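You operate a simulated robot arm through the tools that you are given. There is no shell and no other tool.

You are at the controls of a simulated robot arm. One attempt, no reset.

Task
Cream the top of the purple pad with the blue cloth.
Fine: care cream from the tin, its lid laid on the bench top meanwhile; put the cloth back and close the tin again. A coat counts when it lies all over at full strength: go over it till it gets no stronger.

It is judged by the outcome, as a careful person would: the job done as asked, and still so three seconds after it is handed in. It fails if anything else is knocked over, pushed out of place, dropped, spilled or broken. Lids that push on must go on centred and level and be pressed home; caps that screw on are set level and turned clockwise until they are tight. Flat cloth is picked up by pressing the open fingertips on it (5 to 10 N) and closing them slowly along it; thin cloth reads only 2 to 8 mm in the jaws.

Robot
A 7-joint arm with a two-finger parallel gripper, fixed in place. Base frame: the origin is at the foot of the arm, x ahead of it, y to its left, z up; the work surface is at about z = 0. Readings come in m, rad, newtons and seconds.
With the tool pointing down near the work surface it reaches from about 0.24 to 0.62 m from the base axis. Its first joint turns from -1.152 to 1.152 rad. Payload 2.6 kg.
The tool frame sits at the grasp point between the pads (the TCP): z along the fingers, y along the line on which they close. The tips reach 0.03 m beyond it. Largest opening 0.094 m; finger width 0.028, thickness 0.01; the body of the gripper, 0.05 by 0.096 m, starts 0.055 m behind the TCP.
Orientation is that of the tool frame in the base frame, as a unit quaternion [x, y, z, w]. With the fingers straight down and closing along the base's y, the tool's x points along the base's -x, its y along +y and its z along -z.

Tools
- The arm moves only by the tool servo_tool. Its argument "series" is a list of rows, each a list of 7 numbers: the closure, from 0 (fully open) to 1 (shut), then the shift along the tool's x, y, z in m, then the turn, a rotation vector about the tool's x, y, z in degrees. In form: [[grip, x, y, z, wx, wy, wz], ...]. A call has 1 to 20 rows; each row is the pose to reach, as a shift and turn from the pose commanded when the call began, along the tool's axes at that moment. Rows are played at 5 a second. More than 0.05 m and 0.15 rad between two rows, or a gripper value outside its range, and nothing of the call is played. Where a pose cannot be reached the arm comes as near as it can. A force on the tool above 40 N (or 10 N above the force at the start of the call, whichever is more), or a blocked arm, ends the call early, and 0.2 s more pass. Each finger travels about 0.072 m/s and halts on what it meets, pressing with about 35 N; the grip force reading is that of the motor and also rises with nothing between the fingers. The clock runs only during rows and for 0.2 s after the last one: add rows that repeat a pose to give the fingers time. It gives the time, the measured TCP pose, the force on the tool (base axes), the opening and the grip force at its end, in the units of the frame above (readings bear some noise), with the torque about the TCP (base axes, N m) and any sound that the robot's microphone picked up.
- Cameras (640 x 400 px; columns grow to the right, rows downward): "scene" is fixed at [0.0645, 0.4547, 0.5595]; the picture's right is [-0.53, -0.85, 0.00], its down [-0.52, 0.32, -0.79] and it looks along [0.67, -0.42, -0.61] (base axes); focal length 257 px, centre (320, 200). "wrist" rides on the gripper at [0.076, 0.014, -0.103] in the tool frame; the picture's right is [-0.18, 0.98, 0.00], its down [-0.75, -0.14, -0.64] and it looks along [-0.63, -0.12, 0.77] (tool axes); focal length 243 px, centre (320, 200). There is no depth. A picture from a camera that has moved, and an enlarged one, comes with that camera's place and axes in the base frame and with its lens. The place of the scene camera against the robot may be out by one fixed shift of up to 0.018 m in any direction.
- get_image(camera): a new picture of that camera. No time passes.
- zoom(camera, box): a new picture of the part [left, top, right, bottom] of that camera's present view, enlarged. No time passes.
- hand_in(): hands the job in; it is judged then, once.

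Places have to be worked out from the pictures, the camera data and where the tool is seen. Open the gripper and draw the arm clear of the work before you hand the job in, unless the task says otherwise.

The tools are called after "Emit:" as a command line: name --pt "numbers of a row" for each row, then --argument value for the rest, lists and objects as JSON in quotes. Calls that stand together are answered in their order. servo_tool: Moves the arm, as the interface text tells. Its arguments: {"type":"object","properties":{"series":{"type":"array","items":{"type":"array","items":{"type":"number"}}}},"required":["series"]} The other tools are called the same way: get_image (camera) takes a picture; zoom (camera, box) takes an enlarged picture of a part of a camera's view; hand_in () hands the job in.

At the start:

```text
time: 0.0
position: [0.4177, 0.0849, 0.3351]
tool_rot: [0.0, 1.0, 0.0, 0.0]
wrist_force: [0.8, -0.4, 0.9]
torque: [0.01, 0.01, -0.04]
opening: 0.0941
grip_force: 0.1
```

scene: 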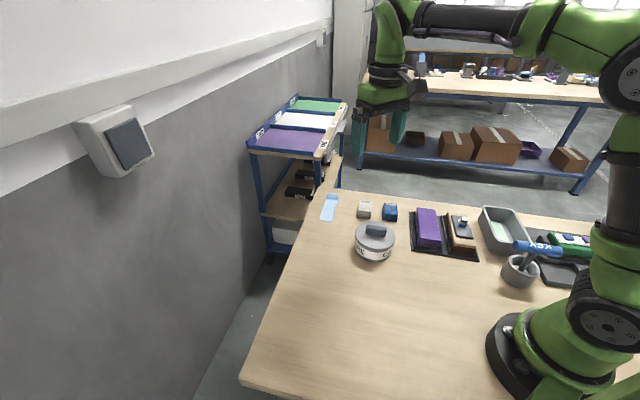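
wrist: 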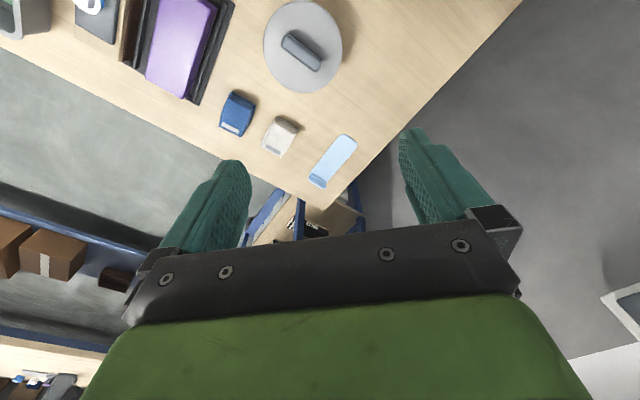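

I'll look closer at the bench objects before moving anything.

Emit:
zoom --camera "scene" --box '[310, 180, 490, 290]'

Emit:
zoom --camera "wrist" --box '[130, 0, 370, 190]'

Emit:
zoom --camera "scene" --box '[460, 190, 620, 300]'

```text
3.56 times, centred on (400, 235) of scene
camera zoom: at [0.0645, 0.4547, 0.5595], right [-0.53, -0.85, 0.0], down [-0.52, 0.32, -0.79], along [0.67, -0.42, -0.61], focal length 914 px, centre (36, 76)
```

zoom: 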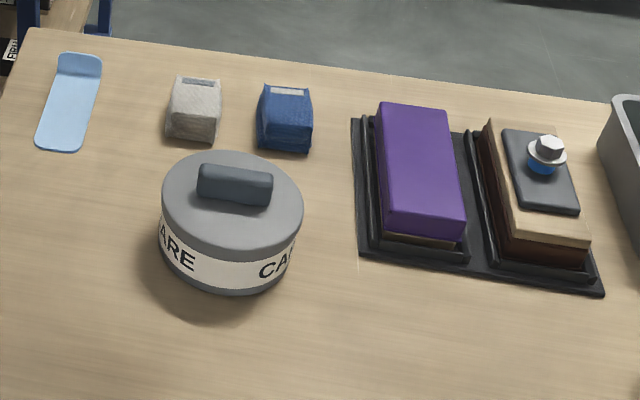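

```text
2.11 times, centred on (250, 95) of wrist
camera zoom: at [0.3419, 0.0987, 0.4384], right [0.18, 0.98, 0.0], down [0.75, -0.14, 0.64], along [0.63, -0.12, -0.77], focal length 511 px, centre (467, 421)
```

zoom: 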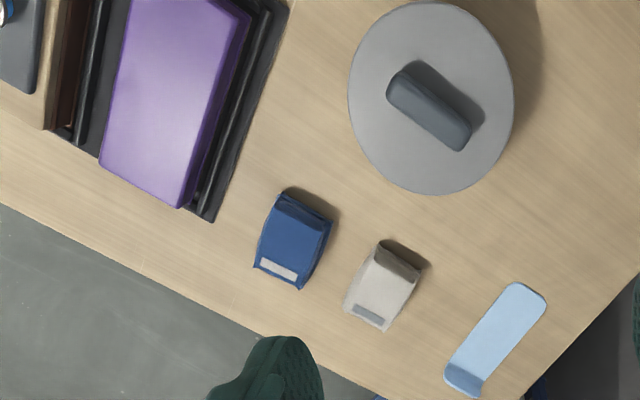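

```text
3.64 times, centred on (540, 245) of scene
camera zoom: at [0.0645, 0.4547, 0.5595], right [-0.53, -0.85, 0.0], down [-0.52, 0.32, -0.79], along [0.67, -0.42, -0.61], focal length 934 px, centre (-480, 36)
```

zoom: 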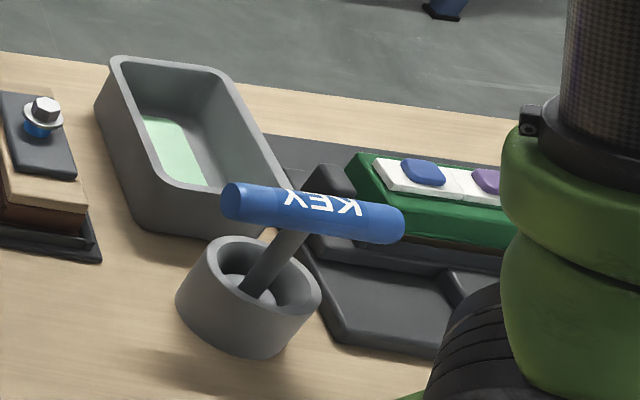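

The bench holds a round "CARE" tin with a bar on its lid, a folded dark-blue cloth, a grey one, a flat light-blue strip, and the purple pad on a tray. I'll move the wrist camera back for a closer look at these.

Emit:
servo_tool --pt "0 0.02 -0.015 0.005 0 0 0" --pt "0 0.05 -0.03 0.015 0 0 0" --pt "0 0.08 -0.05 0.025 0 0 0" --pt "0 0.11 -0.07 0.035 0 0 0" --pt "0 0.13 -0.08 0.05 0 0 0" --pt "0 0.13 -0.08 0.06 0 0 0"

Emit:
get_image --camera "wrist"

```text
time: 1.4
position: [0.2892, 0.0054, 0.2753]
tool_rot: [0.0, 1.0, 0.0, 0.0]
wrist_force: [-0.1, -0.4, 0.2]
torque: [0.01, -0.04, 0.0]
opening: 0.094
grip_force: 0.2
```

```text
taken
camera wrist: at [0.2128, 0.019, 0.3778], right [0.18, 0.98, 0.0], down [0.75, -0.14, 0.64], along [0.63, -0.12, -0.77], focal length 243 px, centre (320, 200)
```

wrist: 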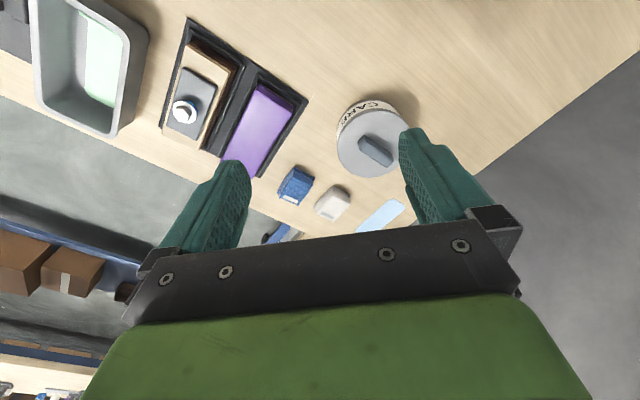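

Emit:
zoom --camera "wrist" --box '[220, 70, 420, 240]'

Emit:
zoom --camera "scene" --box '[310, 185, 410, 270]'

Emit:
zoom --camera "scene" --box '[400, 195, 490, 270]'

```text
2.35 times, centred on (320, 155) of wrist
camera zoom: at [0.2128, 0.019, 0.3778], right [0.18, 0.98, 0.0], down [0.75, -0.14, 0.64], along [0.63, -0.12, -0.77], focal length 571 px, centre (320, 306)
```

zoom: 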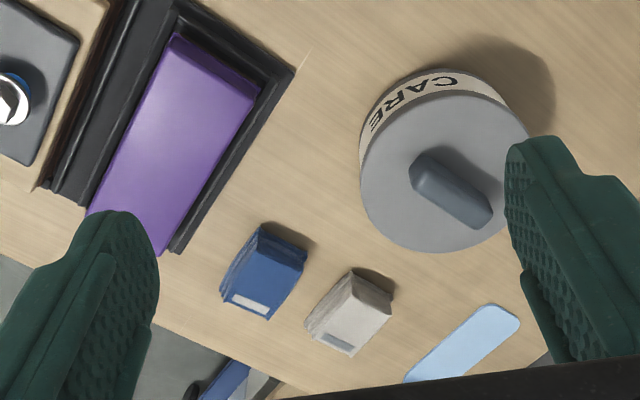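

```text
4.71 times, centred on (360, 228) of scene
camera zoom: at [0.0644, 0.4547, 0.5595], right [-0.53, -0.85, 0.0], down [-0.52, 0.32, -0.79], along [0.67, -0.42, -0.61], focal length 1209 px, centre (132, 71)
```

zoom: 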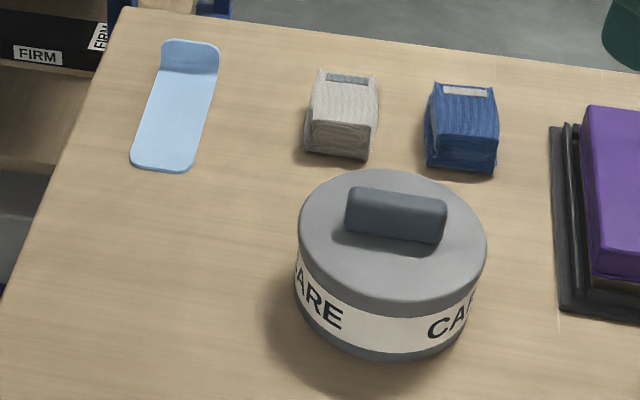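

```text
5.33 times, centred on (445, 232) of scene
camera zoom: at [0.0644, 0.4547, 0.5595], right [-0.53, -0.85, 0.0], down [-0.52, 0.32, -0.79], along [0.67, -0.42, -0.61], focal length 1371 px, centre (-347, 27)
```

zoom: 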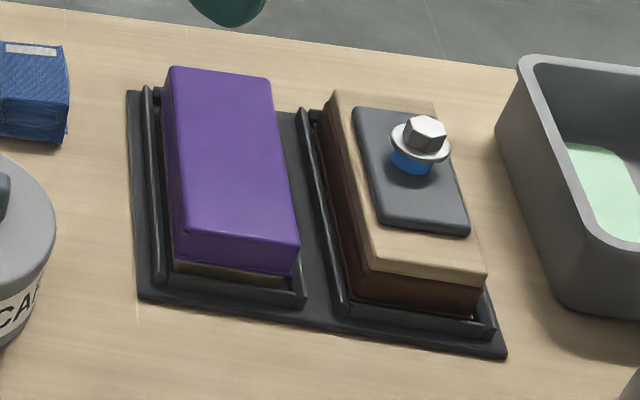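

The dark-blue folded wad (woven look, label) is the blue cloth, about 0.04 × 0.06 m around (0.474, -0.076), turned about 45°. The tin lid's bar is near (0.392, 0.066), its axis about 45° in base; I move above the tin with the jaws turned to close across the bar.

Emit:
servo_tool --pt "0 -0.01 0.006 0.005 0 0 -5" --pt "0 -0.025 0.015 0.015 0 0 -11" --pt "0 -0.04 0.024 0.03 0 0 -17" --pt "0 -0.055 0.033 0.045 0 0 -23" --pt "0 -0.07 0.042 0.06 0 0 -29" --pt "0 -0.085 0.051 0.075 0 0 -35" --pt "0 -0.097 0.058 0.085 0 0 -41" --pt "0 -0.103 0.061 0.095 0 0 -45" --pt "0 -0.103 0.061 0.095 0 0 -45"

Emit:
get_image --camera "wrist"

Emit:
get_image --camera "scene"

```text
time: 3.4
position: [0.392, 0.0654, 0.1805]
tool_rot: [-0.384, 0.924, 0.0, 0.0]
wrist_force: [0.6, 0.8, 0.7]
torque: [0.04, 0.0, 0.01]
opening: 0.0939
grip_force: 0.1
```

```text
taken
camera wrist: at [0.3278, 0.0213, 0.2836], right [-0.57, 0.82, 0.0], down [0.63, 0.43, 0.64], along [0.53, 0.36, -0.77], focal length 243 px, centre (320, 200)
```

wrist: 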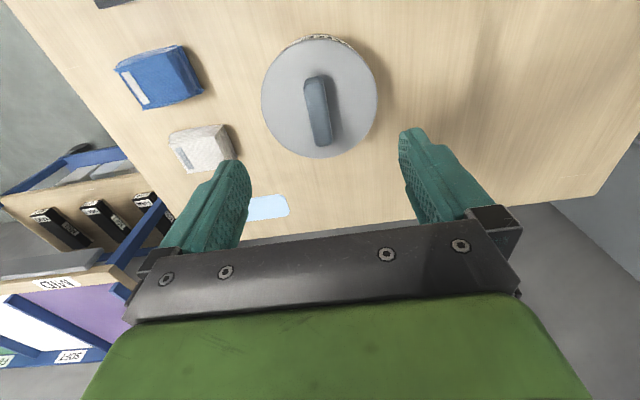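

```text
taken
```

scene: 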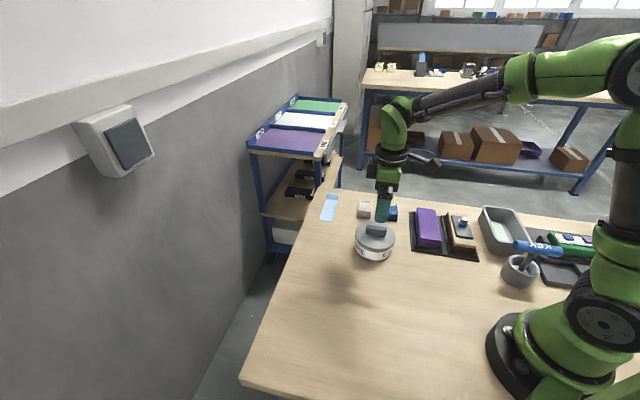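

The bar appears almost exactly where planned; I zoom in to fix its centre, angle, and the tin height.

Emit:
zoom --camera "wrist" --box '[250, 25, 400, 165]'

Emit:
zoom --camera "wrist" --box '[90, 25, 300, 225]'

Emit:
zoom --camera "scene" --box '[335, 170, 415, 270]'

```text
2.86 times, centred on (325, 95) of wrist
camera zoom: at [0.3278, 0.0213, 0.2836], right [-0.57, 0.82, 0.0], down [0.63, 0.43, 0.64], along [0.53, 0.36, -0.77], focal length 693 px, centre (306, 500)
```

zoom: 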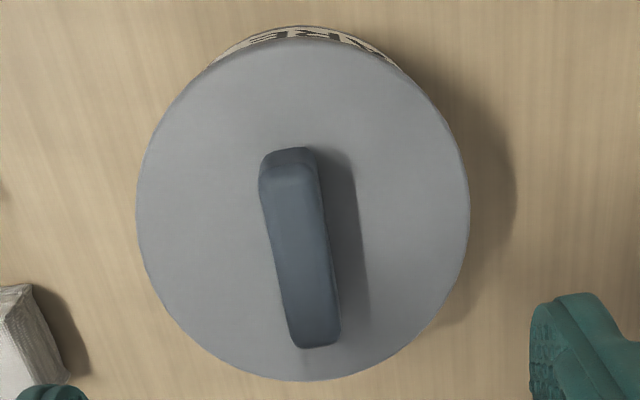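

```text
2.00 times, centred on (195, 125) of wrist
camera zoom: at [0.3278, 0.0213, 0.2836], right [-0.57, 0.82, 0.0], down [0.63, 0.43, 0.64], along [0.53, 0.36, -0.77], focal length 485 px, centre (570, 350)
```

zoom: 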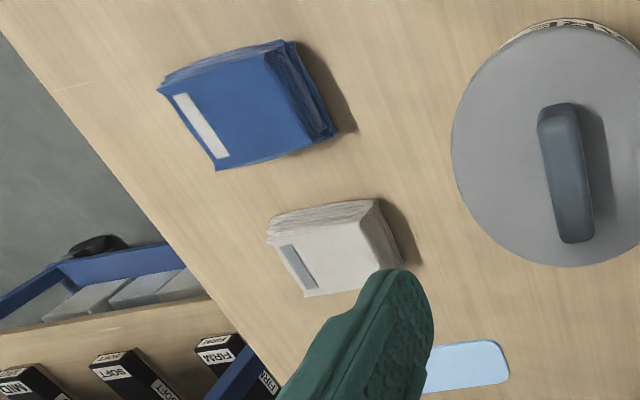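

```text
4.00 times, centred on (375, 220) of scene
camera zoom: at [0.0645, 0.4547, 0.5595], right [-0.53, -0.85, 0.0], down [-0.52, 0.32, -0.79], along [0.67, -0.42, -0.61], focal length 1028 px, centre (100, 120)
```

zoom: 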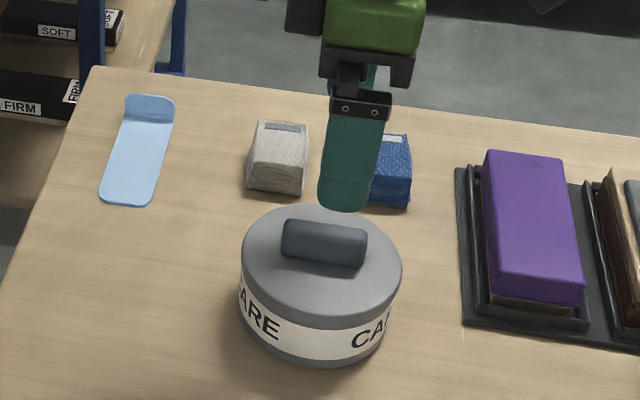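

The bar centre is at about (0.395, 0.066), its axis ~43–45°; lid diameter ~0.109 m, lid top roughly z 0.05. I part-close the jaws and descend around the bar, stopping with the tips at about z 0.065 to check.

Emit:
servo_tool --pt "0.2 -0.002 -0.0018 0.015 0 0 2" --pt "0.4 -0.002 -0.0018 0.035 0 0 2" --pt "0.4 -0.002 -0.0018 0.055 0 0 2" --pt "0.4 -0.002 -0.0018 0.07 0 0 2" --pt "0.4 -0.002 -0.0018 0.08 0 0 2" --pt "0.4 -0.002 -0.0018 0.0845 0 0 2" --pt "0.4 -0.002 -0.0018 0.0845 0 0 2"

Emit:
zoom --camera "wrist" --box '[220, 60, 420, 220]'

Emit:
zoom --camera "scene" --box '[335, 190, 415, 270]'

```text
time: 5.0
position: [0.3932, 0.0662, 0.0965]
tool_rot: [-0.366, 0.93, 0.0, 0.0]
wrist_force: [-0.1, -0.9, -0.1]
torque: [0.0, -0.04, -0.02]
opening: 0.0563
grip_force: 0.0
```

```text
2.50 times, centred on (320, 140) of wrist
camera zoom: at [0.3279, 0.0234, 0.199], right [-0.54, 0.84, 0.0], down [0.65, 0.41, 0.64], along [0.54, 0.34, -0.77], focal length 606 px, centre (320, 350)
```

zoom: 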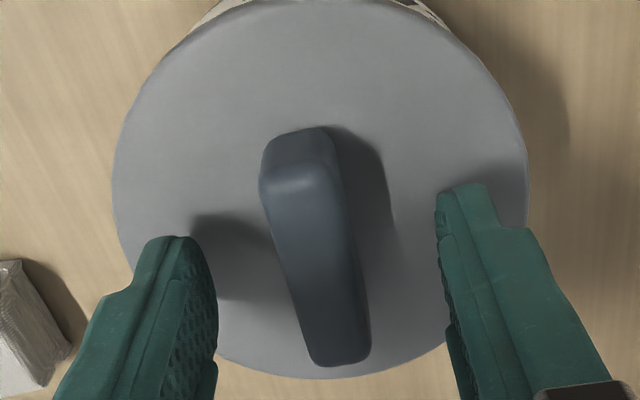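

```text
5.00 times, centred on (375, 230) of scene
camera zoom: at [0.0645, 0.4547, 0.5595], right [-0.53, -0.85, 0.0], down [-0.52, 0.32, -0.79], along [0.67, -0.42, -0.61], focal length 1285 px, centre (45, 50)
```

zoom: 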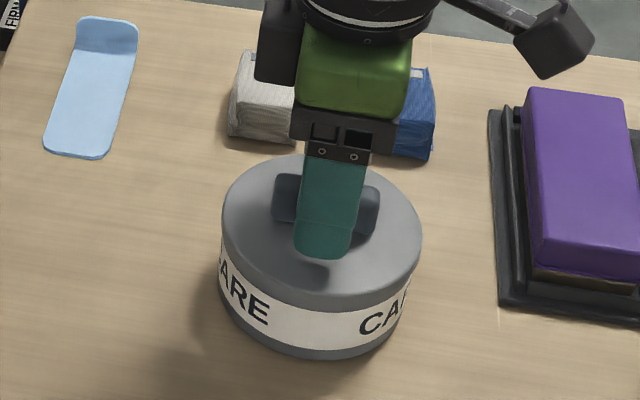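

Fingers straddle the bar with margin on both sides; two-view triangulation gives the bar top at z≈0.075. I lower another 8 mm so the tips sit beside the bar just above the lid, then check force.

Emit:
servo_tool --pt "0.4 -0.0005 0 0.002 0 0 -1" --pt "0.4 -0.001 0 0.004 0 0 -1" --pt "0.4 -0.001 0 0.006 0 0 -1" --pt "0.4 -0.001 0 0.008 0 0 -1" --pt "0.4 -0.001 0 0.008 0 0 -1"

Emit:
zoom --camera "scene" --box '[345, 200, 405, 270]'

Emit:
zoom --camera "wrist" --box '[220, 60, 420, 220]'

```text
time: 6.2
position: [0.3944, 0.0651, 0.0887]
tool_rot: [-0.374, 0.927, 0.0, 0.001]
wrist_force: [0.4, 0.3, 0.1]
torque: [0.0, 0.01, -0.01]
opening: 0.0565
grip_force: 0.1
```

```text
5.71 times, centred on (375, 235) of scene
camera zoom: at [0.0645, 0.4547, 0.5595], right [-0.53, -0.85, 0.0], down [-0.52, 0.32, -0.79], along [0.67, -0.42, -0.61], focal length 1469 px, centre (6, 0)
```

zoom: 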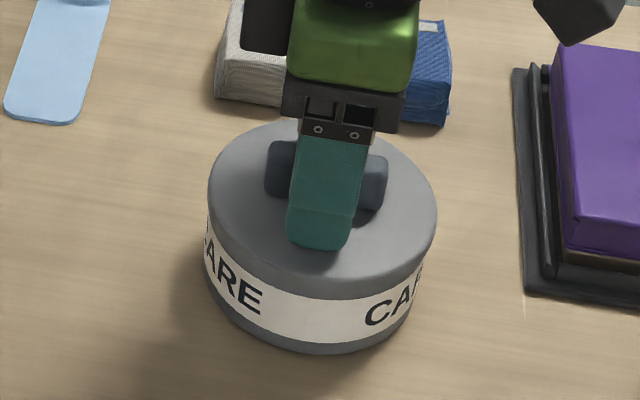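

```text
2.50 times, centred on (320, 140) of wrist
camera zoom: at [0.3297, 0.0233, 0.1912], right [-0.55, 0.84, 0.0], down [0.64, 0.42, 0.64], along [0.54, 0.35, -0.77], focal length 606 px, centre (320, 350)
```

zoom: 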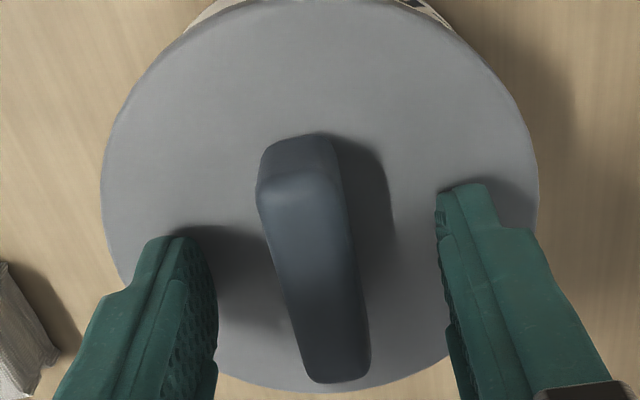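

No contact yet; I lower 3 mm more and then close slowly on the bar.

Emit:
servo_tool --pt "0.4 0 0 0.0015 0 0 0" --pt "0.4 0 0 0.003 0 0 0" --pt "0.55 0 0 0.003 0 0 0" --pt "0.7 0 0 0.003 0 0 0" --pt "0.8 0 0 0.003 0 0 0" --pt "0.9 0 0 0.003 0 0 0" --pt "1 0 0 0.003 0 0 0" --pt "1 0 0 0.003 0 0 0"

Emit:
zoom --camera "wrist" --box '[220, 60, 420, 220]'

```text
time: 8.0
position: [0.3956, 0.0659, 0.0871]
tool_rot: [-0.376, 0.926, -0.001, 0.003]
wrist_force: [-3.7, 10.4, 36.9]
torque: [0.16, 0.31, 0.64]
opening: 0.0159
grip_force: 34.7
```

```text
2.50 times, centred on (320, 140) of wrist
camera zoom: at [0.3301, 0.0239, 0.1897], right [-0.55, 0.83, 0.0], down [0.64, 0.42, 0.65], along [0.54, 0.36, -0.76], focal length 606 px, centre (320, 350)
```

zoom: 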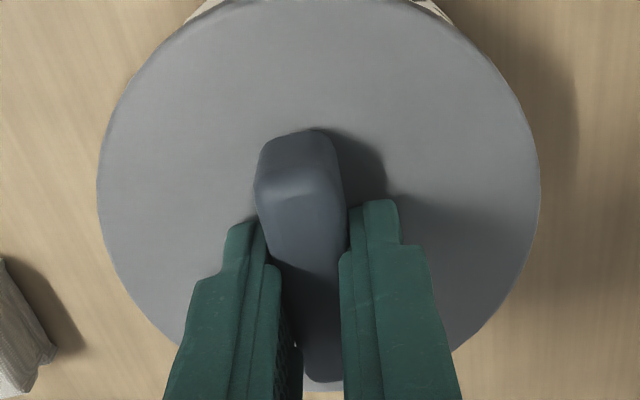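

The tips bottomed on the lid (z≈0.057) with the bar gripped at 15.9 mm. I ease up in small steps to take off the push and see whether the lid comes.

Emit:
servo_tool --pt "1 0 0 -0.001 0 0 0" --pt "1 0 0 -0.002 0 0 0" --pt "1 0 0 -0.002 0 0 0"

```text
time: 8.8
position: [0.3954, 0.0663, 0.0872]
tool_rot: [-0.374, 0.927, 0.0, 0.001]
wrist_force: [6.6, 9.0, 12.9]
torque: [0.8, -0.6, 0.07]
opening: 0.0161
grip_force: 34.9
```

Emit:
servo_tool --pt "1 0 0 -0.001 0 0 0" --pt "1 0 0 -0.002 0 0 0" --pt "1 0 0 -0.003 0 0 0" --pt "1 0 0 -0.003 0 0 0"

Emit:
zoom --camera "scene" --box '[335, 200, 415, 270]'

```text
time: 9.8
position: [0.3946, 0.0666, 0.0896]
tool_rot: [-0.374, 0.928, 0.0, -0.001]
wrist_force: [0.0, 0.1, 0.7]
torque: [0.02, -0.02, 0.01]
opening: 0.0159
grip_force: 35.0
heard: snap
```

```text
5.71 times, centred on (375, 235) of scene
camera zoom: at [0.0645, 0.4547, 0.5595], right [-0.53, -0.85, 0.0], down [-0.52, 0.32, -0.79], along [0.67, -0.42, -0.61], focal length 1469 px, centre (6, 0)
```

zoom: 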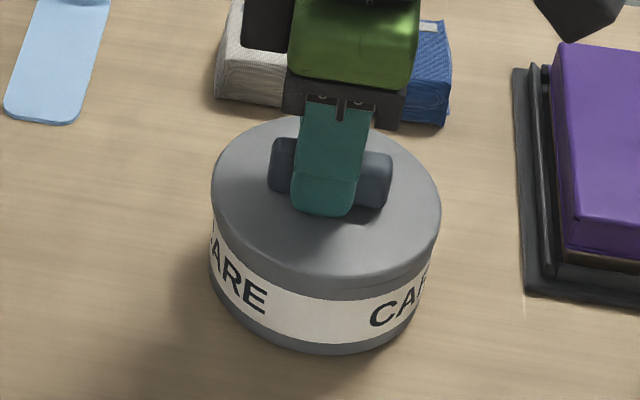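

A snap was heard and the pull force vanished: the lid has popped free. I lift it straight up.

Emit:
servo_tool --pt "1 0 0 -0.004 0 0 0" --pt "1 0 0 -0.01 0 0 0" --pt "1 0 0 -0.02 0 0 0" --pt "1 0 0 -0.03 0 0 0" --pt "1 0 0 -0.04 0 0 0" --pt "1 0 0 -0.055 0 0 0" --pt "1 0 0 -0.07 0 0 0" --pt "1 0 0 -0.08 0 0 0" --pt "1 0 0 -0.08 0 0 0"

Emit:
zoom --camera "scene" --box '[320, 160, 430, 270]'

Emit:
get_image --camera "wrist"

```text
time: 11.8
position: [0.3942, 0.067, 0.1704]
tool_rot: [-0.375, 0.927, 0.0, 0.0]
wrist_force: [-1.3, -0.1, -1.3]
torque: [0.02, 0.02, -0.02]
opening: 0.0159
grip_force: 34.6
```

```text
3.64 times, centred on (375, 215) of scene
camera zoom: at [0.0645, 0.4547, 0.5595], right [-0.53, -0.85, 0.0], down [-0.52, 0.32, -0.79], along [0.67, -0.42, -0.61], focal length 934 px, centre (120, 146)
```

zoom: 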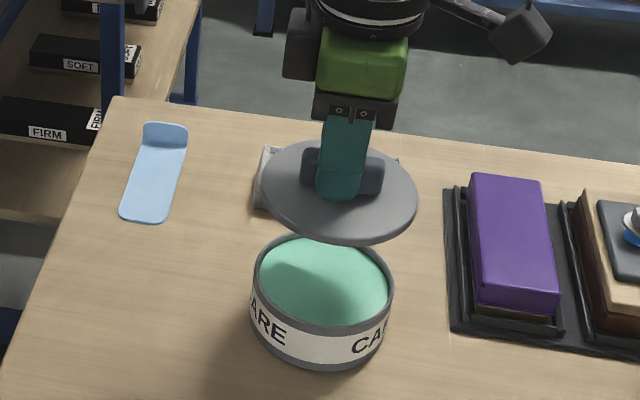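

```text
taken
camera wrist: at [0.329, 0.0235, 0.273], right [-0.55, 0.83, 0.0], down [0.64, 0.42, 0.64], along [0.54, 0.35, -0.77], focal length 243 px, centre (320, 200)
```

wrist: 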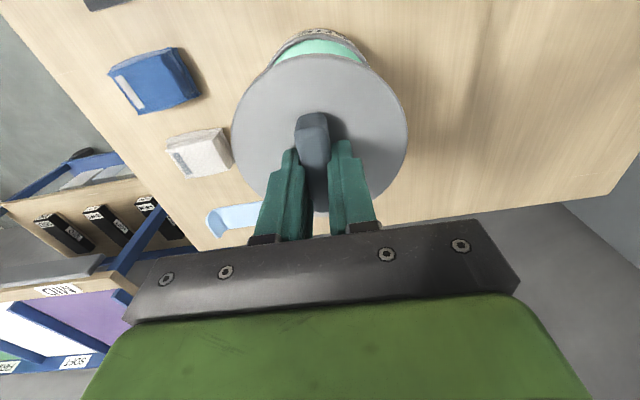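

The tin is open, full of green cream close to the rim. I carry the lid to clear bench at about (0.30, 0.22), staying high, then begin lowering.

Emit:
servo_tool --pt "1 -0.003 0.012 0 0 0 0" --pt "1 -0.008 0.035 0 0 0 0" --pt "1 -0.014 0.06 0 0 0 0" --pt "1 -0.02 0.09 0 0 0 0" --pt "1 -0.026 0.12 0 0 0 0" --pt "1 -0.032 0.145 0 0 0 0" --pt "1 -0.036 0.165 0.005 0 0 0" --pt "1 -0.0387 0.1753 0.015 0 0 0" --pt "1 -0.0387 0.1753 0.03 0 0 0" --pt "1 -0.0387 0.1753 0.05 0 0 0" --pt "1 -0.0387 0.1753 0.07 0 0 0" --pt "1 -0.0387 0.1753 0.09 0 0 0" --pt "1 -0.0387 0.1753 0.105 0 0 0" --pt "1 -0.0387 0.1753 0.112 0 0 0" --pt "1 -0.0387 0.1753 0.112 0 0 0"

Emit:
get_image --camera "scene"

Emit:
get_image --camera "wrist"

```text
time: 15.0
position: [0.3012, 0.2192, 0.058]
tool_rot: [-0.374, 0.927, 0.0, 0.0]
wrist_force: [0.1, -0.3, -0.1]
torque: [-0.01, 0.0, -0.02]
opening: 0.0159
grip_force: 35.2
```

```text
taken
```

scene: 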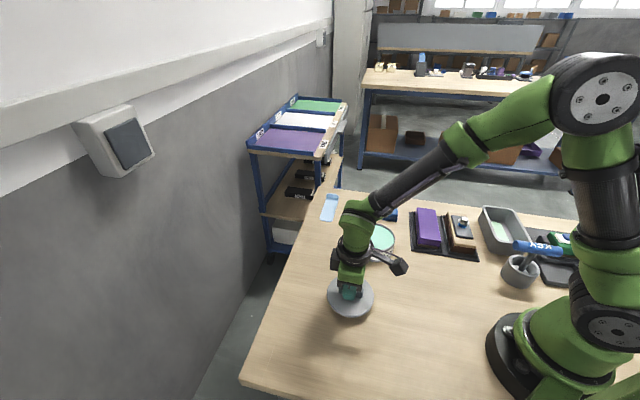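

```text
taken
camera wrist: at [0.2366, 0.1773, 0.1607], right [-0.55, 0.84, 0.0], down [0.64, 0.42, 0.64], along [0.54, 0.35, -0.77], focal length 243 px, centre (320, 200)
```

wrist: 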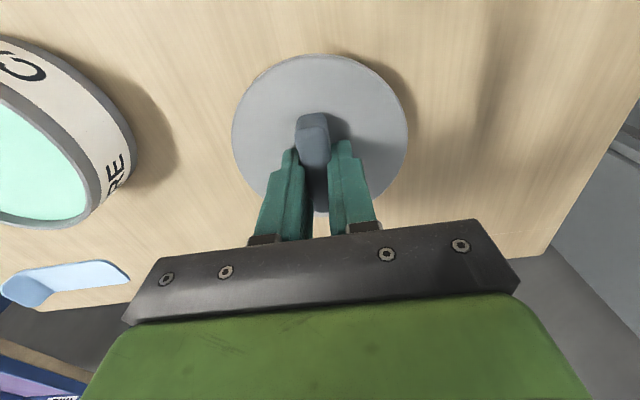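

Lid is hovering just over clear bench. I lower it in small steps until it touches.

Emit:
servo_tool --pt "1 0 0 0.002 0 0 0" --pt "1 0 0 0.004 0 0 0" --pt "1 0 0 0.006 0 0 0" --pt "1 0 0 0.008 0 0 0" --pt "1 0 0 0.008 0 0 0"

Emit:
zoom --camera "scene" --box '[310, 250, 410, 330]'

```text
time: 16.2
position: [0.301, 0.2185, 0.0499]
tool_rot: [-0.375, 0.927, 0.0, 0.0]
wrist_force: [-0.5, -1.3, 0.1]
torque: [-0.03, -0.03, -0.01]
opening: 0.016
grip_force: 35.5
```

```text
5.00 times, centred on (360, 290) of scene
camera zoom: at [0.0645, 0.4547, 0.5595], right [-0.53, -0.85, 0.0], down [-0.52, 0.32, -0.79], along [0.67, -0.42, -0.61], focal length 1285 px, centre (120, -250)
```

zoom: 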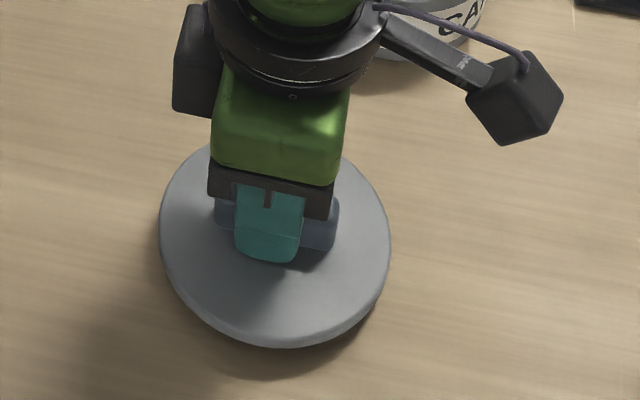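

Emit:
servo_tool --pt "1 0 0 0.0015 0 0 0" --pt "1 0 0 0.003 0 0 0" --pt "1 0 0 0.0045 0 0 0" --pt "1 0 0 0.0045 0 0 0"

```text
time: 17.2
position: [0.3013, 0.2198, 0.0447]
tool_rot: [-0.374, 0.927, 0.0, 0.001]
wrist_force: [-0.7, -1.0, -0.4]
torque: [-0.02, -0.03, 0.0]
opening: 0.016
grip_force: 35.2
```

No contact yet at TCP z 0.0447; I go on in 1 mm steps.

Emit:
servo_tool --pt "1 0 0 0.001 0 0 0" --pt "1 0 0 0.002 0 0 0" --pt "1 0 0 0.003 0 0 0" --pt "1 0 0 0.003 0 0 0"

Emit:
zoom --camera "scene" --box '[310, 250, 410, 330]'

```text
time: 18.2
position: [0.3007, 0.2201, 0.0429]
tool_rot: [-0.375, 0.927, 0.0, 0.0]
wrist_force: [-0.1, 0.6, -0.9]
torque: [-0.01, 0.01, 0.03]
opening: 0.016
grip_force: 34.7
```

```text
5.00 times, centred on (360, 290) of scene
camera zoom: at [0.0645, 0.4547, 0.5595], right [-0.53, -0.85, 0.0], down [-0.52, 0.32, -0.79], along [0.67, -0.42, -0.61], focal length 1285 px, centre (120, -250)
```

zoom: 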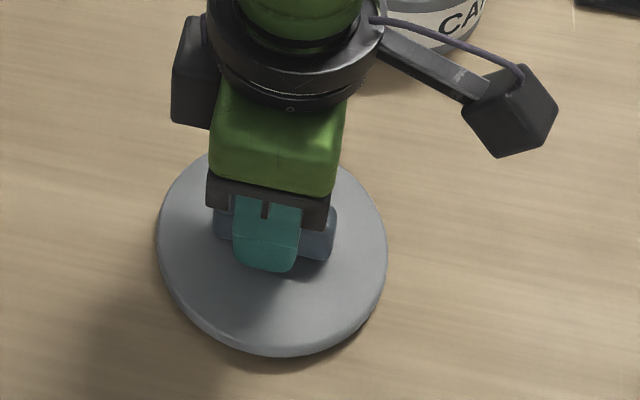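

Emit:
servo_tool --pt "1 0 0 0.001 0 0 0" --pt "1 0 0 0.002 0 0 0" --pt "1 0 0 0.003 0 0 0" --pt "1 0 0 0.003 0 0 0"

```text
time: 19.2
position: [0.3007, 0.2194, 0.0391]
tool_rot: [-0.374, 0.927, -0.001, 0.0]
wrist_force: [1.2, 0.8, -0.6]
torque: [-0.01, 0.01, 0.04]
opening: 0.016
grip_force: 34.6
```

Emit:
servo_tool --pt "1 0 0 0.001 0 0 0" --pt "1 0 0 0.002 0 0 0" --pt "1 0 0 0.002 0 0 0"

Emit:
zoom --camera "scene" --box '[310, 250, 410, 330]'

```text
time: 20.0
position: [0.301, 0.2199, 0.0379]
tool_rot: [-0.375, 0.927, 0.0, 0.0]
wrist_force: [0.2, -0.1, 0.3]
torque: [0.0, -0.01, 0.02]
opening: 0.0158
grip_force: 34.8
```

```text
5.00 times, centred on (360, 290) of scene
camera zoom: at [0.0645, 0.4547, 0.5595], right [-0.53, -0.85, 0.0], down [-0.52, 0.32, -0.79], along [0.67, -0.42, -0.61], focal length 1285 px, centre (120, -250)
```

zoom: 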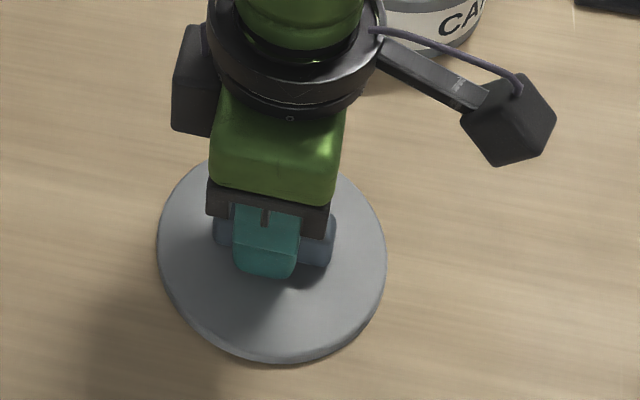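

Emit:
servo_tool --pt "1 0 0 0.0008 0 0 0" --pt "1 0 0 0.0016 0 0 0" --pt "1 0 0 0.0016 0 0 0"

Emit:
zoom --camera "scene" --box '[330, 280, 390, 330]'

```text
time: 20.8
position: [0.3007, 0.2204, 0.0373]
tool_rot: [-0.373, 0.928, -0.001, 0.001]
wrist_force: [-9.9, -5.2, 33.8]
torque: [-0.38, 0.51, -0.03]
opening: 0.016
grip_force: 35.0
```

```text
8.00 times, centred on (360, 305) of scene
camera zoom: at [0.0643, 0.4546, 0.5596], right [-0.53, -0.85, 0.0], down [-0.52, 0.32, -0.79], along [0.67, -0.42, -0.61], focal length 2056 px, centre (0, -640)
```

zoom: 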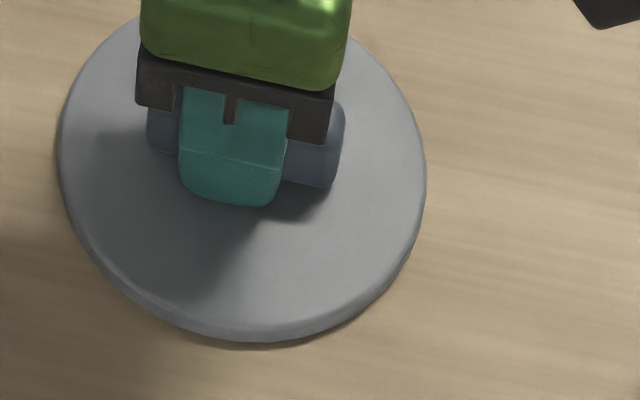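

Contact at TCP z≈0.037 (34 N): the lid is on the bench. I ease off 1 mm, then open the fingers gently and rise clear.

Emit:
servo_tool --pt "1 0 0 -0.0008 0 0 0" --pt "1 0 0 -0.0012 0 0 0" --pt "0.78 0 0 -0.0012 0 0 0" --pt "0.65 0 0 -0.0012 0 0 0" --pt "0.45 0 0 -0.0012 0 0 0" --pt "0.4 0 0 -0.0012 0 0 0"

Emit:
get_image --camera "wrist"

```text
time: 22.2
position: [0.2999, 0.22, 0.0378]
tool_rot: [-0.375, 0.927, -0.001, -0.001]
wrist_force: [-0.3, 0.8, 8.4]
torque: [0.07, -0.03, 0.04]
opening: 0.0542
grip_force: 0.0
```

```text
taken
camera wrist: at [0.235, 0.1768, 0.1397], right [-0.55, 0.83, 0.0], down [0.64, 0.42, 0.64], along [0.54, 0.35, -0.77], focal length 243 px, centre (320, 200)
```

wrist: 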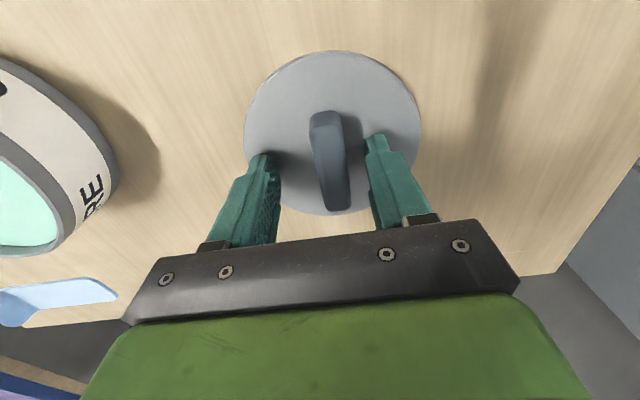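

The lid rests on the bench near (0.300, 0.220) with the bar centred between open fingers. I rise and travel high over to the blue cloth at ~(0.4745, -0.0755), turning the jaws to close across its short side.

Emit:
servo_tool --pt "0.4 0 0 -0.01 0 0 0" --pt "0.4 0 0 -0.035 0 0 0" --pt "0.4 0 0 -0.065 0 0 0" --pt "0.4 0 0 -0.095 0 0 0" --pt "0.4 0.004 -0.015 -0.115 0 0 4" --pt "0.4 0.01 -0.04 -0.12 0 0 11" --pt "0.4 0.017 -0.07 -0.12 0 0 18" --pt "0.4 0.024 -0.1 -0.12 0 0 26" --pt "0.4 0.031 -0.13 -0.12 0 0 34" --pt "0.4 0.038 -0.16 -0.12 0 0 42" --pt "0.4 0.045 -0.19 -0.12 0 0 50" --pt "0.4 0.053 -0.22 -0.12 0 0 58" --pt "0.4 0.06 -0.25 -0.12 0 0 66" --pt "0.4 0.067 -0.28 -0.12 0 0 74" --pt "0.35 0.074 -0.308 -0.12 0 0 81" --pt "0.35 0.079 -0.328 -0.12 0 0 86" --pt "0.35 0.0799 -0.3338 -0.12 0 0 89" --pt "0.35 0.0799 -0.3338 -0.12 0 0 89"

Emit:
get_image --camera "wrist"

Emit:
get_image --camera "scene"

```text
time: 26.0
position: [0.4749, -0.0771, 0.1567]
tool_rot: [0.383, 0.924, 0.0, 0.0]
wrist_force: [0.6, 0.3, 0.3]
torque: [0.01, -0.02, 0.02]
opening: 0.0611
grip_force: 0.0
```

```text
taken
camera wrist: at [0.4312, -0.0135, 0.2597], right [0.83, 0.56, 0.0], down [0.43, -0.63, 0.64], along [0.36, -0.53, -0.77], focal length 243 px, centre (320, 200)
```

wrist: 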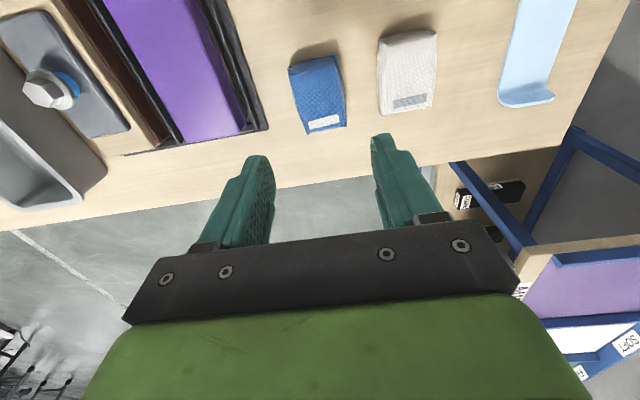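

```text
taken
```

scene: 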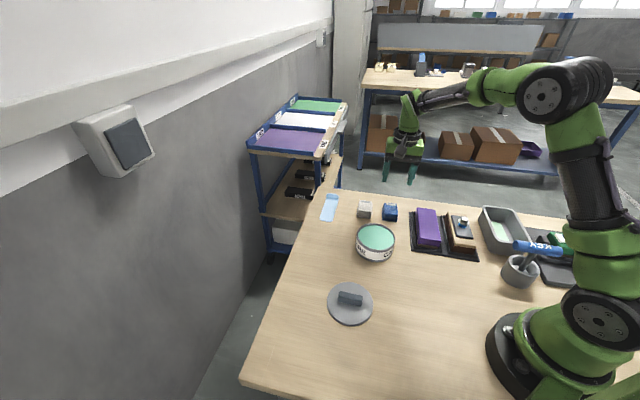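

Emit:
zoom --camera "wrist" --box '[260, 10, 460, 150]'

Emit:
zoom --camera "wrist" --box '[0, 0, 280, 170]'

Emit:
zoom --camera "scene" --box '[310, 180, 490, 330]'

```text
2.86 times, centred on (360, 80) of wrist
camera zoom: at [0.4312, -0.0135, 0.2597], right [0.83, 0.56, 0.0], down [0.43, -0.63, 0.64], along [0.36, -0.53, -0.77], focal length 693 px, centre (206, 543)
```

zoom: 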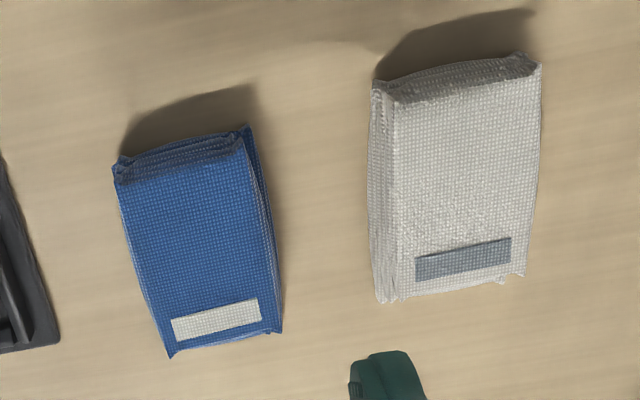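

```text
2.29 times, centred on (140, 85) of wrist
camera zoom: at [0.4312, -0.0135, 0.2597], right [0.83, 0.56, 0.0], down [0.43, -0.63, 0.64], along [0.36, -0.53, -0.77], focal length 555 px, centre (731, 463)
```

zoom: 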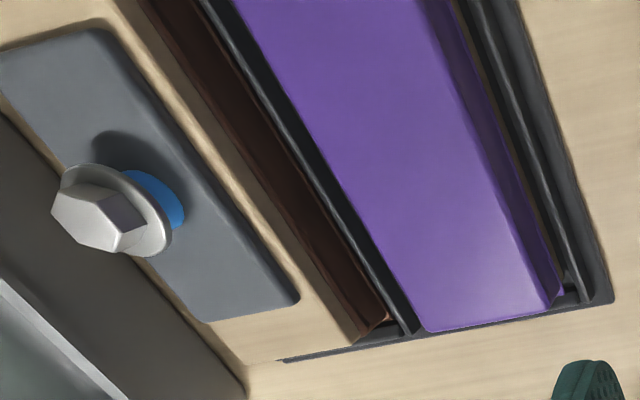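

```text
2.67 times, centred on (400, 255) of scene
camera zoom: at [0.0645, 0.4547, 0.5595], right [-0.53, -0.85, 0.0], down [-0.52, 0.32, -0.79], along [0.67, -0.42, -0.61], focal length 685 px, centre (107, 53)
```

zoom: 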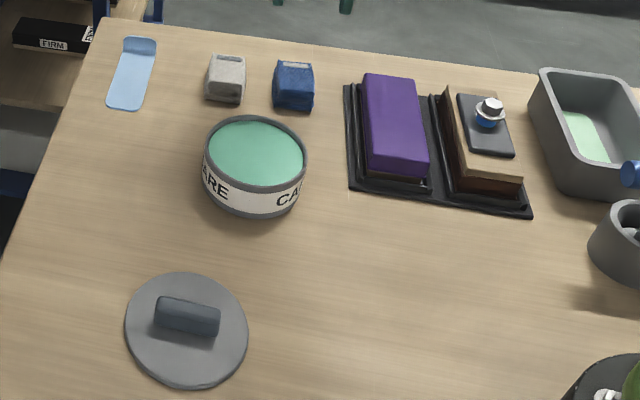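

The blue cloth's centre is about (0.473, -0.0785), short axis ~48°. I correct by 2 mm and 2.5°, set the jaws to ~56 mm and descend to just above it for a check.

Emit:
servo_tool --pt "0.4 0.0004 -0.002 0.02 0 0 -2.5" --pt "0.4 0.0004 -0.002 0.045 0 0 -2.5" --pt "0.4 0.0004 -0.002 0.065 0 0 -2.5" --pt "0.4 0.0004 -0.002 0.082 0 0 -2.5" --pt "0.4 0.0004 -0.002 0.09 0 0 -2.5" --pt "0.4 0.0004 -0.002 0.09 0 0 -2.5"

Emit:
zoom --camera "wrist" --box '[220, 50, 420, 220]'

Emit:
zoom --camera "scene" --box '[350, 180, 430, 240]'

```text
time: 27.4
position: [0.4736, -0.078, 0.0665]
tool_rot: [0.363, 0.932, 0.0, 0.0]
wrist_force: [-0.7, -1.0, -0.2]
torque: [-0.02, -0.01, 0.02]
opening: 0.0562
grip_force: 0.1
```

```text
2.35 times, centred on (320, 135) of wrist
camera zoom: at [0.4274, -0.015, 0.1705], right [0.8, 0.6, 0.0], down [0.46, -0.61, 0.64], along [0.39, -0.51, -0.77], focal length 571 px, centre (320, 353)
```

zoom: 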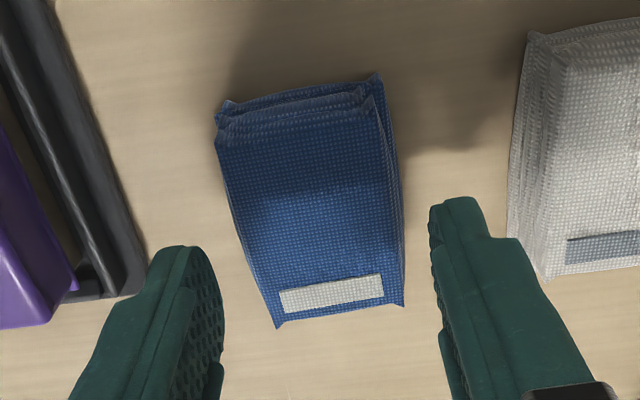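

```text
6.67 times, centred on (390, 210) of scene
camera zoom: at [0.0645, 0.4547, 0.5595], right [-0.53, -0.85, 0.0], down [-0.52, 0.32, -0.79], along [0.67, -0.42, -0.61], focal length 1713 px, centre (-147, 133)
```

zoom: 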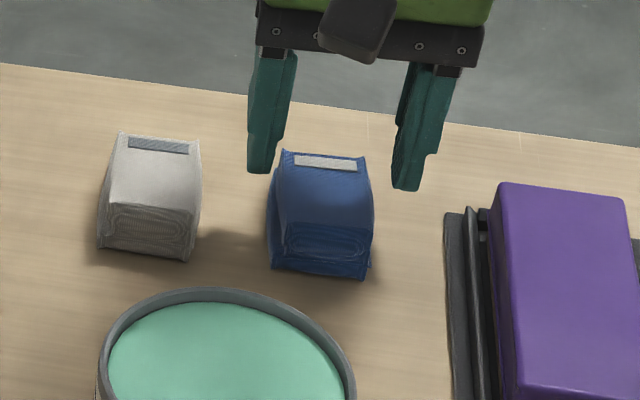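

Alignment looks good: the cloth (about 26 mm tall) sits centred between the fingers, with room to the grey one. I descend to tips ≈13 mm above the bench and close slowly.

Emit:
servo_tool --pt "0.4 0 0 0.008 0 0 0" --pt "0.4 0 0 0.016 0 0 0" --pt "0.4 0 0 0.022 0 0 0" --pt "0.4 0 0 0.0235 0 0 0" --pt "0.45 0 0 0.0235 0 0 0" --pt "0.5 0 0 0.0235 0 0 0" --pt "0.55 0 0 0.0235 0 0 0" --pt "0.6 0 0 0.0235 0 0 0" --pt "0.65 0 0 0.0235 0 0 0" --pt "0.65 0 0 0.0235 0 0 0"

Emit:
zoom --camera "wrist" --box '[220, 50, 420, 220]'

Emit:
zoom --camera "scene" --box '[350, 180, 430, 240]'

```text
time: 29.6
position: [0.474, -0.0778, 0.0445]
tool_rot: [0.363, 0.932, 0.0, 0.001]
wrist_force: [0.2, 0.4, 0.5]
torque: [0.04, 0.02, 0.0]
opening: 0.0489
grip_force: 35.0
```

```text
2.35 times, centred on (320, 135) of wrist
camera zoom: at [0.4268, -0.0153, 0.1467], right [0.8, 0.6, 0.0], down [0.46, -0.61, 0.64], along [0.39, -0.51, -0.77], focal length 571 px, centre (320, 353)
```

zoom: 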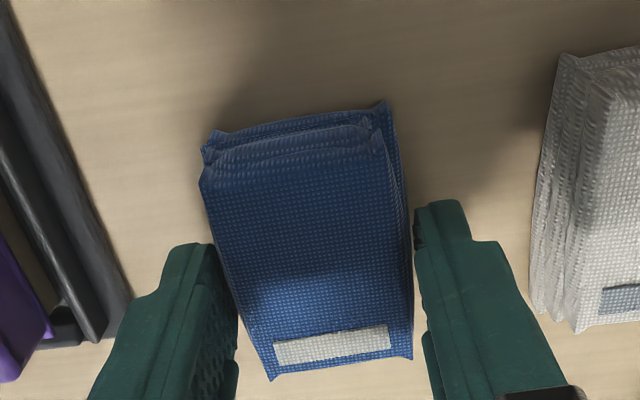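

```text
6.67 times, centred on (390, 210) of scene
camera zoom: at [0.0645, 0.4547, 0.5595], right [-0.53, -0.85, 0.0], down [-0.52, 0.32, -0.79], along [0.67, -0.42, -0.61], focal length 1713 px, centre (-147, 133)
```

zoom: 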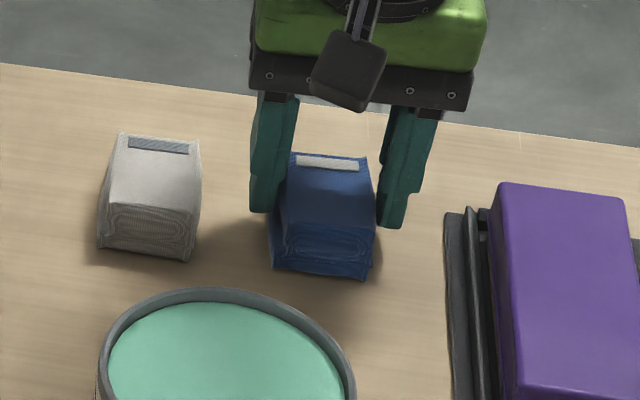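

The fingers hold the cloth at 49 mm with full grip force, its underside about 14 mm below the tips. I note the return pose (0.474, -0.078, 0.0445) and lift slowly.

Emit:
servo_tool --pt "0.8 0 0 0 0 0 0" --pt "0.8 0 0 -0.003 0 0 0" --pt "0.8 0 0 -0.008 0 0 0" --pt "0.8 0 0 -0.016 0 0 0" --pt "0.8 0 0 -0.03 0 0 0" --pt "0.8 0 0 -0.045 0 0 0" --pt "0.8 0 0 -0.06 0 0 0" --pt "0.8 0 0 -0.075 0 0 0" --pt "0.8 0 0 -0.085 0 0 0" --pt "0.8 0 0 -0.085 0 0 0"

Emit:
zoom --camera "scene" --box '[340, 130, 440, 240]'

Emit:
get_image --camera "wrist"

```text
time: 31.8
position: [0.4729, -0.0774, 0.1286]
tool_rot: [0.363, 0.932, -0.001, -0.001]
wrist_force: [0.3, 0.0, -0.6]
torque: [-0.01, -0.01, -0.03]
opening: 0.0488
grip_force: 34.9
```

```text
3.64 times, centred on (390, 185) of scene
camera zoom: at [0.0645, 0.4547, 0.5595], right [-0.53, -0.85, 0.0], down [-0.52, 0.32, -0.79], along [0.67, -0.42, -0.61], focal length 934 px, centre (66, 254)
```

zoom: 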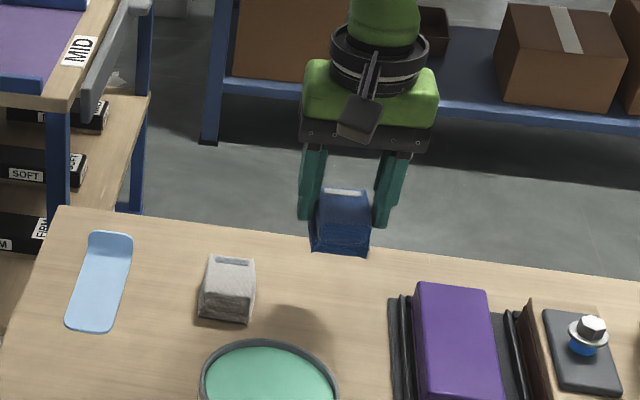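

```text
taken
camera wrist: at [0.4261, -0.0165, 0.2319], right [0.8, 0.6, 0.0], down [0.46, -0.61, 0.64], along [0.39, -0.51, -0.77], focal length 243 px, centre (320, 200)
```

wrist: 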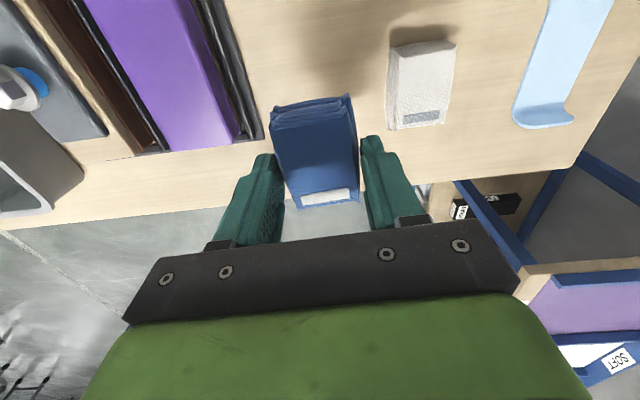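

The cloth is held level. I carry it over the tin centre (~0.394, 0.0655) at safe height and check the alignment before dipping.

Emit:
servo_tool --pt "0.8 0.01 0.003 -0.004 0 0 0" --pt "0.8 0.03 0.01 -0.004 0 0 0" --pt "0.8 0.055 0.018 -0.004 0 0 0" --pt "0.8 0.08 0.027 -0.004 0 0 0" --pt "0.8 0.105 0.035 -0.004 0 0 0" --pt "0.8 0.13 0.043 -0.004 0 0 0" --pt "0.8 0.148 0.049 -0.004 0 0 0" --pt "0.8 0.1548 0.0518 -0.004 0 0 0" --pt "0.8 0.1548 0.0518 -0.004 0 0 0"

Emit:
get_image --camera "wrist"

Emit:
zoom --camera "scene" --box '[330, 170, 430, 270]'

```text
time: 33.8
position: [0.3942, 0.066, 0.1321]
tool_rot: [0.362, 0.932, -0.001, 0.0]
wrist_force: [0.1, 0.2, -0.1]
torque: [-0.04, 0.03, 0.02]
opening: 0.0489
grip_force: 35.2
```

```text
taken
camera wrist: at [0.3474, 0.1273, 0.2353], right [0.8, 0.6, 0.0], down [0.46, -0.61, 0.64], along [0.39, -0.51, -0.77], focal length 243 px, centre (320, 200)
```

wrist: 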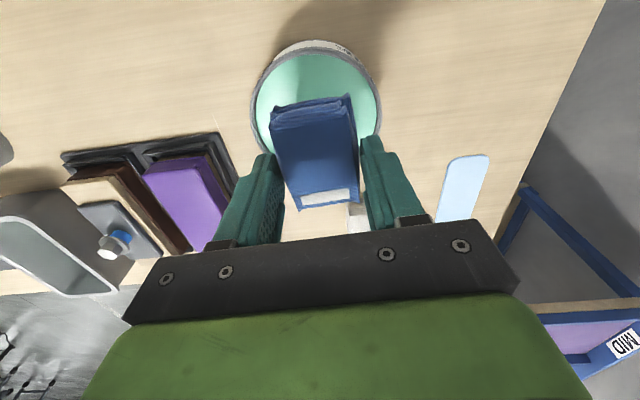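

```text
4.00 times, centred on (380, 220) of scene
camera zoom: at [0.0644, 0.4547, 0.5595], right [-0.53, -0.85, 0.0], down [-0.52, 0.32, -0.79], along [0.67, -0.42, -0.61], focal length 1028 px, centre (80, 120)
```

zoom: 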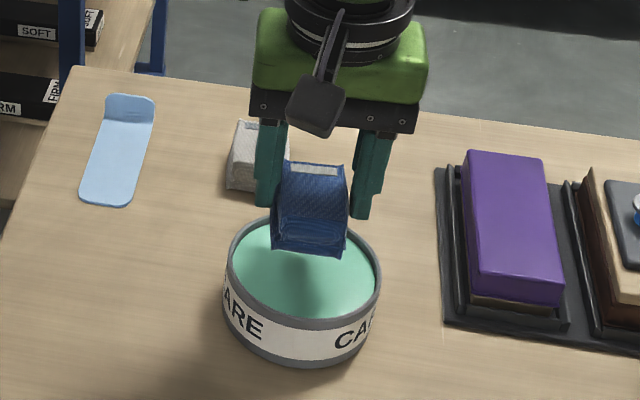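

Emit:
zoom --camera "wrist" --box '[230, 30, 400, 220]'

```text
2.11 times, centred on (315, 125) of wrist
camera zoom: at [0.3474, 0.1273, 0.2353], right [0.8, 0.6, 0.0], down [0.46, -0.61, 0.64], along [0.39, -0.51, -0.77], focal length 511 px, centre (330, 358)
```

zoom: 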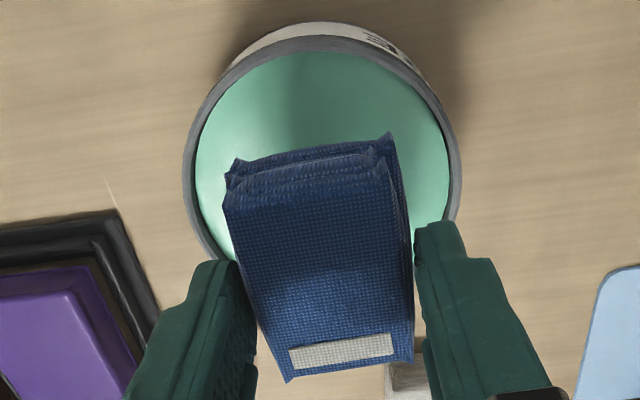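

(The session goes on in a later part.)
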